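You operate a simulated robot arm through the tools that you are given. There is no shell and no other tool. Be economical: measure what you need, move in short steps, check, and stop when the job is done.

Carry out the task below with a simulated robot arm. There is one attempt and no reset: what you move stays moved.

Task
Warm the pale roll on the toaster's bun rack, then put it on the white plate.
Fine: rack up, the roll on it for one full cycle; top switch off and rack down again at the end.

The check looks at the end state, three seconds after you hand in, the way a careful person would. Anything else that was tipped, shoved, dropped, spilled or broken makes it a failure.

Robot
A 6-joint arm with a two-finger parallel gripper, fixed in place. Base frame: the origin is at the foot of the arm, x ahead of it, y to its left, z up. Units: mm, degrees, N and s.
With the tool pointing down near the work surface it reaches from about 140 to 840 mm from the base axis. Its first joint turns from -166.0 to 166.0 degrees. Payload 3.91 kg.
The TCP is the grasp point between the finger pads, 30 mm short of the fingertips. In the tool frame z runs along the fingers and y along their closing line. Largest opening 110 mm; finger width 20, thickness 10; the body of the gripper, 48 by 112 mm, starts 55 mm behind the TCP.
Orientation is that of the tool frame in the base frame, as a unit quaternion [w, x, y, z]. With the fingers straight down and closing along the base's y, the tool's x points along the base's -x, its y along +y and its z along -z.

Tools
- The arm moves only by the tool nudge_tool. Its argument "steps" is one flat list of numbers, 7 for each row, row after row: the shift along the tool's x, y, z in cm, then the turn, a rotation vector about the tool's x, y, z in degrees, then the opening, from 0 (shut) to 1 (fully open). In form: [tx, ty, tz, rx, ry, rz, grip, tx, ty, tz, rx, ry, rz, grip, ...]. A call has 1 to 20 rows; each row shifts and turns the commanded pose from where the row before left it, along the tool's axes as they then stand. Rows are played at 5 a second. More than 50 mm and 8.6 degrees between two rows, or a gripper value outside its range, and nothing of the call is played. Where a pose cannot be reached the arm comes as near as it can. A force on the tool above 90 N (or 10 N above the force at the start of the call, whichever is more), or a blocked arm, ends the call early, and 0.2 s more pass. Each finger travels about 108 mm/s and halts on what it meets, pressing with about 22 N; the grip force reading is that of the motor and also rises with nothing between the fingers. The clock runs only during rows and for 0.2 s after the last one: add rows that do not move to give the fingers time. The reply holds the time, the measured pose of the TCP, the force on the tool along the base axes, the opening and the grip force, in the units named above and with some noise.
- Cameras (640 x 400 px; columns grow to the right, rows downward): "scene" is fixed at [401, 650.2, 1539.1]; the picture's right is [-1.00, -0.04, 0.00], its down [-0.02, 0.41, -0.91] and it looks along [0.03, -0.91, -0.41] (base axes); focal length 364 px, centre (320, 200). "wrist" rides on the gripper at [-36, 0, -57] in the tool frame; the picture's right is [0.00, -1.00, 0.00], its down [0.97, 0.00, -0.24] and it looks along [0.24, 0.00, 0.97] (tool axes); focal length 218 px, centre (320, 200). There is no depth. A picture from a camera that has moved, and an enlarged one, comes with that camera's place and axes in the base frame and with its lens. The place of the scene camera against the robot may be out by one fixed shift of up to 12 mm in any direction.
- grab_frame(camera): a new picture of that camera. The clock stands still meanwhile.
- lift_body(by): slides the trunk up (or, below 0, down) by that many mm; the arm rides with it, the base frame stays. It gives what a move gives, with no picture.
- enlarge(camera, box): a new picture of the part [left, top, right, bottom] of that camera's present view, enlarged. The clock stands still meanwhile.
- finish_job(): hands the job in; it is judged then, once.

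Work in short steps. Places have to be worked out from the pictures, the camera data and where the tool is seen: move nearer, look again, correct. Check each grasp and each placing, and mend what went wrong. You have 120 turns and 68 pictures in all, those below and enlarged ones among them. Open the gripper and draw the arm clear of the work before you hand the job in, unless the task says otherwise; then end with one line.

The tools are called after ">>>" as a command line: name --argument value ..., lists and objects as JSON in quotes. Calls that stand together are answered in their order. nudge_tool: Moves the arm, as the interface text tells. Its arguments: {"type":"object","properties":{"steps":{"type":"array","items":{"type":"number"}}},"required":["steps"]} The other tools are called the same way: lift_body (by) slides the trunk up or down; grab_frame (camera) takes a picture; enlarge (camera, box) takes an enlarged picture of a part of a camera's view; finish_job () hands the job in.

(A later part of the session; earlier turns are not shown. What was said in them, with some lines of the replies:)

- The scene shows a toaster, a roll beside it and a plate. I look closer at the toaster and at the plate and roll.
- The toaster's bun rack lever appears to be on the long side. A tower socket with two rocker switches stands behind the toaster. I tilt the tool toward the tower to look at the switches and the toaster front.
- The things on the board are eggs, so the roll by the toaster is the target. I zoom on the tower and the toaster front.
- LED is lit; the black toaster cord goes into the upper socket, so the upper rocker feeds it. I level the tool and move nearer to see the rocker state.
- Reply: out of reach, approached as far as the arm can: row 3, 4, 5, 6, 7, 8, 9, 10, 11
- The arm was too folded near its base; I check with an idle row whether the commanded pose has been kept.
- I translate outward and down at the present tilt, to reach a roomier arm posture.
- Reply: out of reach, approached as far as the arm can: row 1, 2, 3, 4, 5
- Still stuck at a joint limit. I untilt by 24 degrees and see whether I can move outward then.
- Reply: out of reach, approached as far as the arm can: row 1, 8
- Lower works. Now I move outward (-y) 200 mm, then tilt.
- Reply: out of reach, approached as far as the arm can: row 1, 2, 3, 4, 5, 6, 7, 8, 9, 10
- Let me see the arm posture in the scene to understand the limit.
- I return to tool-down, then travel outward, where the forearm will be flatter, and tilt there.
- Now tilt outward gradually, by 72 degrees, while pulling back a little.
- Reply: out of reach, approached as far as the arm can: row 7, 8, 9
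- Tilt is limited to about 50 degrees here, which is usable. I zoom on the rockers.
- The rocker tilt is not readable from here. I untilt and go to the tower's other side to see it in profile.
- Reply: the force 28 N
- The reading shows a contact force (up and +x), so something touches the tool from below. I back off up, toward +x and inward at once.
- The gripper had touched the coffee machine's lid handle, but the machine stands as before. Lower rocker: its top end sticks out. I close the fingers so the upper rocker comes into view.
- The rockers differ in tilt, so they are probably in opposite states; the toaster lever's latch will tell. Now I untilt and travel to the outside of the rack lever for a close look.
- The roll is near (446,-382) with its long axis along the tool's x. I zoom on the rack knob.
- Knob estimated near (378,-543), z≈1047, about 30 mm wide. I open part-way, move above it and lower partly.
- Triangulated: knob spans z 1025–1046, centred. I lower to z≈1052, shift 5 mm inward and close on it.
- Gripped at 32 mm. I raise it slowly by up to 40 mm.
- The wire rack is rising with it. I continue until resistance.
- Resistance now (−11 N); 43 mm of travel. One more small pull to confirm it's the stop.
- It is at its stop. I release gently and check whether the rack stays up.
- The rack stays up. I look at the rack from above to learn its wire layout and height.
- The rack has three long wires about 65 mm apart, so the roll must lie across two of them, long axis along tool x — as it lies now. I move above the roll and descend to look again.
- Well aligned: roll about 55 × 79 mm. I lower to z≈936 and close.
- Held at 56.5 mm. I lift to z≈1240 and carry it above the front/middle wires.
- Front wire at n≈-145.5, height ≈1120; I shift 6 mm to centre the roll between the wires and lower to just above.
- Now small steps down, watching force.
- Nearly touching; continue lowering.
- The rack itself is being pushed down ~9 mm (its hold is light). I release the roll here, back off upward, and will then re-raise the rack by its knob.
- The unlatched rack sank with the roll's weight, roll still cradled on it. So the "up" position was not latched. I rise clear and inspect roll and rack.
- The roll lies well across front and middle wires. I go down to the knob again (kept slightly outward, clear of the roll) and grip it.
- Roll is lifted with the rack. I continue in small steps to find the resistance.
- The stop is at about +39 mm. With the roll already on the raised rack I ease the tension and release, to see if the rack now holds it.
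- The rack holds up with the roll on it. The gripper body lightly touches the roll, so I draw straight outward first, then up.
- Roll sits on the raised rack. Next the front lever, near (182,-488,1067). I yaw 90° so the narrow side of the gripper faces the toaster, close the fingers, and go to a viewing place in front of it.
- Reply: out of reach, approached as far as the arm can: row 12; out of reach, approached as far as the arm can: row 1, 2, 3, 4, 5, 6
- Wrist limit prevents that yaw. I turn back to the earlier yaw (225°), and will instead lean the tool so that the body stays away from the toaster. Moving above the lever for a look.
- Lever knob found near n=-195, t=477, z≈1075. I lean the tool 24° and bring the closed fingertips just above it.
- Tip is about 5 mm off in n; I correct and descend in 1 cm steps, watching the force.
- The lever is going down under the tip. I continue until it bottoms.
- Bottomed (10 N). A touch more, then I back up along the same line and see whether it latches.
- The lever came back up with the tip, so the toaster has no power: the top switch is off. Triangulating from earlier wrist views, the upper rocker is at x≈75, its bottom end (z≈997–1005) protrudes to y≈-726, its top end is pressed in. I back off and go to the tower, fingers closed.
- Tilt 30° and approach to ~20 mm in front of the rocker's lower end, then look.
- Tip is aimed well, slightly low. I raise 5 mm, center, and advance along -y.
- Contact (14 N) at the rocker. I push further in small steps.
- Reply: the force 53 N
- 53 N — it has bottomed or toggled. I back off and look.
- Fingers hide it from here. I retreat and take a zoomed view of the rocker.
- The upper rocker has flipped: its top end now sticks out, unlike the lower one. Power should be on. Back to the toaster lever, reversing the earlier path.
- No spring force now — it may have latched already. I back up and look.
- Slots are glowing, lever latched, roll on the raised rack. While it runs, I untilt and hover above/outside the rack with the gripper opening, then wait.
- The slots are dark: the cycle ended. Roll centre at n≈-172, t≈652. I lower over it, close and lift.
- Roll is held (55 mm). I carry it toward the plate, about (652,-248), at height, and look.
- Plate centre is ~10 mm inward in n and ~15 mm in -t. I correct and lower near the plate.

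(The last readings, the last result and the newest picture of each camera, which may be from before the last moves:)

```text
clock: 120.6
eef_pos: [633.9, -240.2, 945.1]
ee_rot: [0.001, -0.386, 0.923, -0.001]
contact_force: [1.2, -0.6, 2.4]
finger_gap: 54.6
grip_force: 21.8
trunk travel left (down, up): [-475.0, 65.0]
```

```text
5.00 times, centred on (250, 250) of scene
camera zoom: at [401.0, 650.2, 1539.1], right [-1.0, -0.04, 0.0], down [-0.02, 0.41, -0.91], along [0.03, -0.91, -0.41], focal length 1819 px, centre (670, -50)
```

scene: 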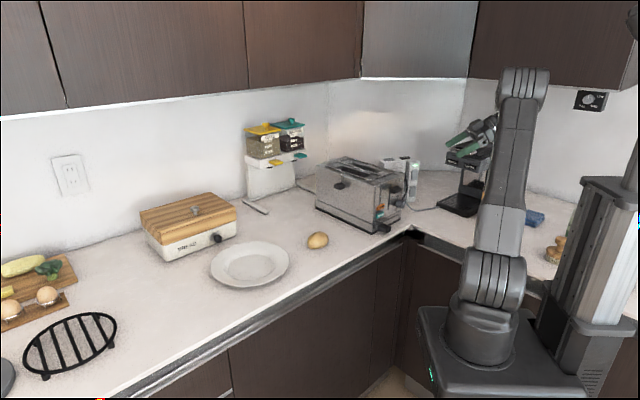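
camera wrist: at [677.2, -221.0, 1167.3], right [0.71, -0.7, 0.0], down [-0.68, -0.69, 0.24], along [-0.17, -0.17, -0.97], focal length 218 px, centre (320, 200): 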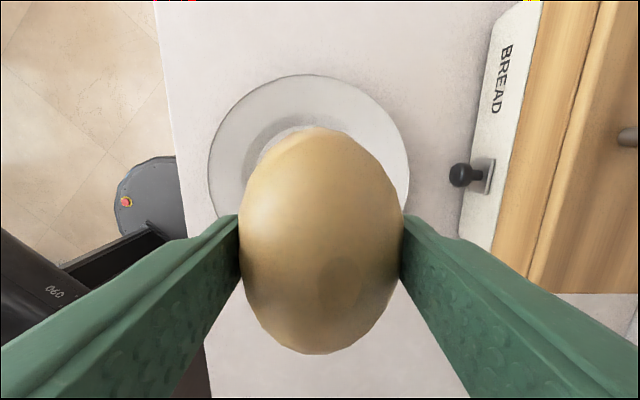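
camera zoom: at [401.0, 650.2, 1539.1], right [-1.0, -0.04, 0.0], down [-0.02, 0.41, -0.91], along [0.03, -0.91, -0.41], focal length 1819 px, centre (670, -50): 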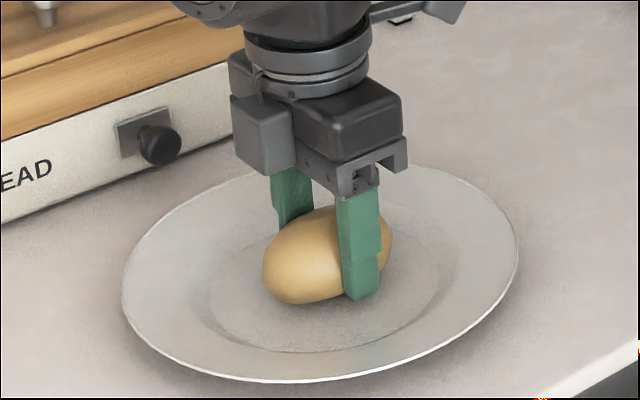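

Contact (2.4 N), roll within the plate's well. I open and rise.

>>> nudge_tool --steps '[0, 0, 0, 0, 0, 0, 0.6, 0, 0, 0, 0, 0, 0, 0.75, 0, 0, 0, 0, 0, 0, 0.75, 0, 0, -3, 0, 0, 0, 0.75, 0, 0, -4.5, 0, 0, 0, 0.75, 0, 0, -4.5, 0, 0, 0, 0.75, 0, 0, -4.5, 0, 0, 0, 0.75, 0, 0, -4.5, 0, 0, 0, 0.75, 0, 0, -4.5, 0, 0, 0, 0.75, 0, 0, -3, 0, 0, 0, 0.75, 0, 0, 0, 0, 0, 0, 0.6]'

```text
clock: 123.0
eef_pos: [634.9, -242.9, 1228.8]
ee_rot: [0.0, -0.385, 0.923, 0.0]
contact_force: [-0.5, -0.2, -0.8]
finger_gap: 66.0
grip_force: 0.0
trunk travel left (down, up): [-475.0, 65.0]
```

Now the rack knob: closed fingertips above it at n≈-108, t≈651, and press the rack down.

>>> nudge_tool --steps '[4.28, -0.33, 0, 0, 0, 0, 0, 4.28, -0.33, 0, 0, 0, 0, 0, 4.28, -0.33, 0, 0, 0, 0, 0, 4.28, -0.33, 0, 0, 0, 0, 0, 4.28, -0.33, 0, 0, 0, 0, 0, 4.28, -0.33, 0, 0, 0, 0, 0, 4.28, -0.33, 0, 0, 0, 0, 0, 4.28, -0.33, 0, 0, 0, 0, 0, 4.28, -0.33, 0, 0, 0, 0, 0, 0, 0, 3.6, 0, 0, 0, 0, 0, 0, 3.6, 0, 0, 0, 0, 0, 0, 3.6, 0, 0, 0, 0, 0, 0, 0, 0, 0, 0, 0]'

>>> grab_frame --camera "wrist"

```text
clock: 125.8
eef_pos: [384.0, -536.4, 1121.0]
ee_rot: [0.0, -0.386, 0.923, 0.0]
contact_force: [-0.1, 0.1, 0.3]
finger_gap: 0.1
grip_force: 22.1
trunk travel left (down, up): [-475.0, 65.0]
```

```text
3 pictures are left
camera wrist: at [409.6, -510.6, 1177.0], right [0.71, -0.7, 0.0], down [-0.68, -0.69, 0.24], along [-0.17, -0.17, -0.97], focal length 218 px, centre (320, 200)
```

wrist: 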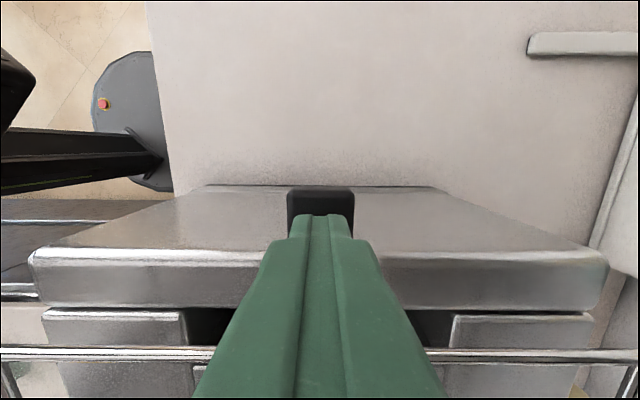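

Aligned. Press down in steps.

>>> nudge_tool --steps '[0, 0, 0.8, 0, 0, 0, 0, 0, 0, 0.8, 0, 0, 0, 0, 0, 0, 0.8, 0, 0, 0, 0, 0, 0, 0.8, 0, 0, 0, 0, 0, 0, 0.6, 0, 0, 0, 0, 0, 0, 0, 0, 0, 0, 0]'

>>> nudge_tool --steps '[0, 0, 0.3, 0, 0, 0, 0, 0, 0, 0.3, 0, 0, 0, 0, 0, 0, 0, 0, 0, 0, 0]'

```text
clock: 127.2
eef_pos: [384.6, -537.9, 1083.2]
ee_rot: [0.0, -0.386, 0.922, 0.0]
contact_force: [-0.2, -0.6, 0.2]
finger_gap: 0.1
grip_force: 21.9
trunk travel left (down, up): [-475.0, 65.0]
```

```text
clock: 128.0
eef_pos: [383.1, -537.1, 1081.6]
ee_rot: [0.0, -0.386, 0.923, -0.003]
contact_force: [5.2, -3.9, 27.0]
finger_gap: 0.0
grip_force: 22.0
trunk travel left (down, up): [-475.0, 65.0]
```

Bottomed (27 N): rack is down. Now up and over to the tower to switch off: yaw back, travel, tilt 30°.

>>> nudge_tool --steps '[0, 0, -3.4, 0, 0, 0, 0, 0, 0, -3.4, 0, 0, 0, 0, 0, 0, -3.4, 0, 0, 0, 0, 0, 0, 0, 0, 0, 7.5, 0, 0, 0, 0, 0, 0, 7.5, 0, 0, 0, 0, 0, 0, 7.5, 0, 0, 0, 0, 0, 0, 7.5, 0, 0, 0, 0, 0, 0, 7.5, 0, 0, 0, 0, 0, 0, 7.7, 0, 4.4, -0.32, 0, 0, 0, 0, 0, 4.4, -0.32, 0, 0, 0, 0, 0, 4.4, -0.32, 0, 0, 0, 0, 0, 4.4, -0.32, 0, 0, 0, 0, 0, 4.4, -0.32, 0, 0, 0, 0, 0, 4.4, -0.32, 0.5, 0, 0, 0, 0, 4.4, -0.32, 0.5, 0, 0, 0, 0, 0, 0, 0, 0, 0, 0, 0]'

>>> nudge_tool --steps '[0, 0, 0, 7.5, 0, 0, 0, 0, 0, 0, 7.5, 0, 0, 0, 0, 0, 0, 7.5, 0, 0, 0, 0, 0, 0, 7.5, 0, 0, 0, 0, 0, 0, 0, 0, 0, 0]'

>>> enlarge --camera "scene" --box '[300, 140, 428, 240]'

```text
clock: 131.6
eef_pos: [75.2, -560.1, 1168.1]
ee_rot: [0.0, -0.002, 1.0, 0.001]
contact_force: [-0.3, -0.5, 0.0]
finger_gap: 0.1
grip_force: 21.7
trunk travel left (down, up): [-475.0, 65.0]
```

```text
clock: 132.8
eef_pos: [75.8, -560.9, 1169.3]
ee_rot: [0.001, -0.002, 0.966, -0.259]
contact_force: [0.3, 0.3, -0.4]
finger_gap: 0.0
grip_force: 22.2
trunk travel left (down, up): [-475.0, 65.0]
```

```text
4.00 times, centred on (364, 190) of scene
camera zoom: at [401.0, 650.2, 1539.1], right [-1.0, -0.04, 0.0], down [-0.02, 0.41, -0.91], along [0.03, -0.91, -0.41], focal length 1455 px, centre (144, 240)
```

zoom: 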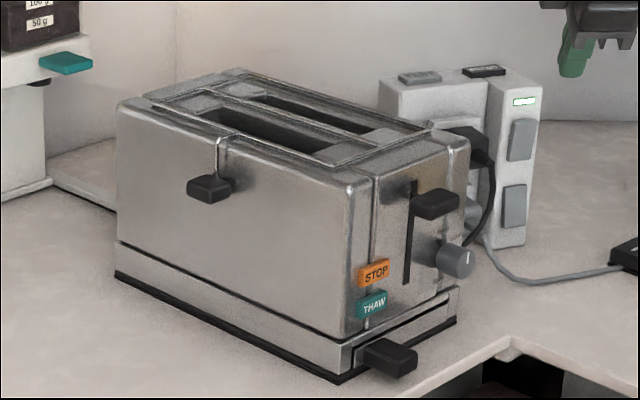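

Rack is down and the lever has popped up. Now approach the upper rocker's top end.

>>> nudge_tool --steps '[0, -1.11, 4.02, 0, 0, 0, 0, 0, -1.11, 4.02, 0, 0, 0, 0, 0, -1.11, 4.02, 0, 0, 0, 0, 0, -1.11, 4.02, 0, 0, 0, 0, 0, -0.87, 0.5, 0, 0, 0, 0, 0, 0, 0, 0, 0, 0, 0]'

>>> nudge_tool --steps '[0, -0.26, 0.15, 0, 0, 0, 0, 0, -0.26, 0.15, 0, 0, 0, 0, 0, 0, 0, 0, 0, 0, 0]'

>>> nudge_tool --steps '[0, -0.26, 0.15, 0, 0, 0, 0, 0, 0, 0, 0, 0, 0, 0]'

```text
clock: 134.2
eef_pos: [75.2, -689.7, 1051.4]
ee_rot: [0.001, -0.002, 0.966, -0.259]
contact_force: [-0.5, 0.9, -0.9]
finger_gap: 0.0
grip_force: 21.8
trunk travel left (down, up): [-475.0, 65.0]
```

```text
clock: 135.0
eef_pos: [76.1, -695.5, 1052.6]
ee_rot: [0.0, -0.001, 0.966, -0.259]
contact_force: [0.0, -0.2, 0.9]
finger_gap: 0.1
grip_force: 22.1
trunk travel left (down, up): [-475.0, 65.0]
```

```text
clock: 135.6
eef_pos: [77.0, -698.9, 1052.5]
ee_rot: [0.0, -0.001, 0.966, -0.259]
contact_force: [0.5, -0.4, -0.2]
finger_gap: 0.0
grip_force: 22.1
trunk travel left (down, up): [-475.0, 65.0]
```

>>> nudge_tool --steps '[0, -0.26, 0.15, 0, 0, 0, 0, 0, 0, 0, 0, 0, 0, 0]'

>>> nudge_tool --steps '[0, -0.2, 0.12, 0, 0, 0, 0, 0, 0, 0, 0, 0, 0, 0]'

```text
clock: 136.2
eef_pos: [75.8, -699.4, 1054.1]
ee_rot: [0.0, -0.001, 0.966, -0.258]
contact_force: [0.1, 14.8, -1.2]
finger_gap: 0.0
grip_force: 22.0
trunk travel left (down, up): [-475.0, 65.0]
```

```text
clock: 136.8
eef_pos: [75.3, -699.3, 1053.3]
ee_rot: [0.0, -0.001, 0.966, -0.259]
contact_force: [-0.1, 35.3, -4.8]
finger_gap: 0.1
grip_force: 21.9
trunk travel left (down, up): [-475.0, 65.0]
```

>>> nudge_tool --steps '[0, -0.17, 0.1, 0, 0, 0, 0, 0, 0, 0, 0, 0, 0, 0]'

>>> nudge_tool --steps '[0, 0.87, -0.5, 0, 0, 0, 0, 0, 1.73, -1.0, 0, 0, 0, 0, 0, 1.2, -3.8, 0, 0, 0, 0, 0, 0.7, -3.8, 0, 0, 0, 0, 0, 0.7, -3.8, 0, 0, 0, 0, 0, 0, 0, 0, 0, 0, 0]'

>>> enlarge --camera "wrist" --box '[300, 120, 430, 200]'

```text
clock: 137.4
eef_pos: [77.4, -698.7, 1053.2]
ee_rot: [0.0, -0.002, 0.967, -0.256]
contact_force: [-1.7, 46.4, -4.1]
finger_gap: 0.0
grip_force: 21.9
trunk travel left (down, up): [-475.0, 65.0]
```

```text
clock: 138.8
eef_pos: [75.9, -592.1, 1139.0]
ee_rot: [0.0, -0.001, 0.966, -0.259]
contact_force: [0.2, 0.9, -0.1]
finger_gap: 0.2
grip_force: 22.1
trunk travel left (down, up): [-475.0, 65.0]
```

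```text
4.92 times, centred on (365, 160) of wrist
camera zoom: at [111.0, -564.3, 1186.5], right [0.0, -0.87, 0.5], down [-0.97, 0.12, 0.21], along [-0.24, -0.49, -0.84], focal length 1074 px, centre (98, 397)
```

zoom: 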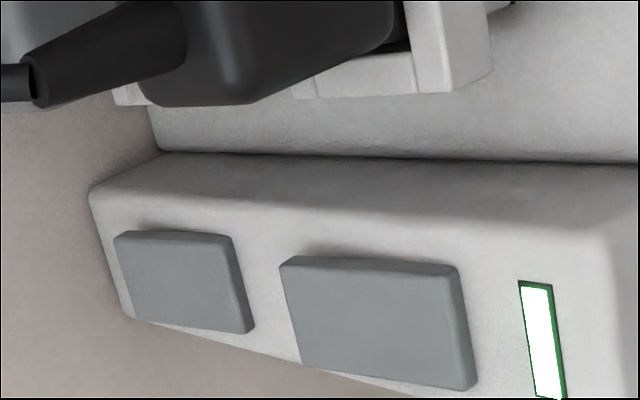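

The upper rocker is back like the lower one: off. I untilt, withdraw, open the gripper, and take the last scene picture.

>>> nudge_tool --steps '[0, 0, 0, -7.5, 0, 0, 0, 0, 0, 0, -7.5, 0, 0, 0, 0, 0, 0, -7.5, 0, 0, 0, 0, 0, 0, -7.5, 0, 0, 0, 0, 4, -2, 0, 0, 0, 0, 0, 4, -2, 0, 0, 0, 0.5, 0, 4, -2, 0, 0, 0, 1, 0, 4, -2, 0, 0, 0, 1, 0, 3, 0, 0, 0, 0, 1, 0, 0, 0, 0, 0, 0, 1]'

>>> grab_frame --camera "scene"

```text
clock: 141.0
eef_pos: [75.7, -406.1, 1219.9]
ee_rot: [0.0, -0.001, 1.0, 0.0]
contact_force: [0.0, 0.7, 0.6]
finger_gap: 110.1
grip_force: 0.0
trunk travel left (down, up): [-475.0, 65.0]
```

```text
0 pictures are left
```

scene: 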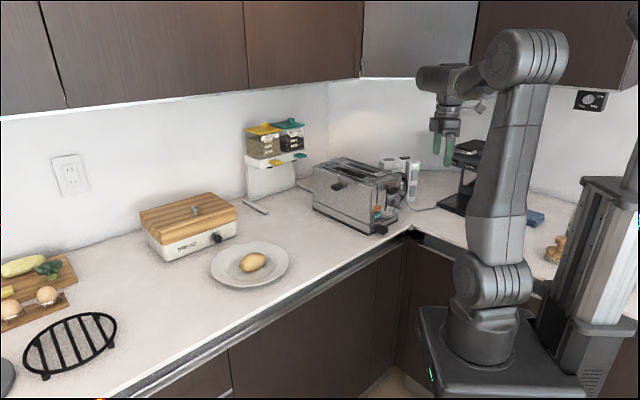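

The roll is on the plate, the rack is down, the top switch is off and the arm is clear, so I hand in.

>>> finish_job

```text
The job is handed in.
```

The roll had one full cycle on the raised rack and is now on the white plate, with the rack down and the top switch off; the toaster ended up about 8 mm from where it stood, and the gripper briefly touched the coffee machine without visibly moving it.
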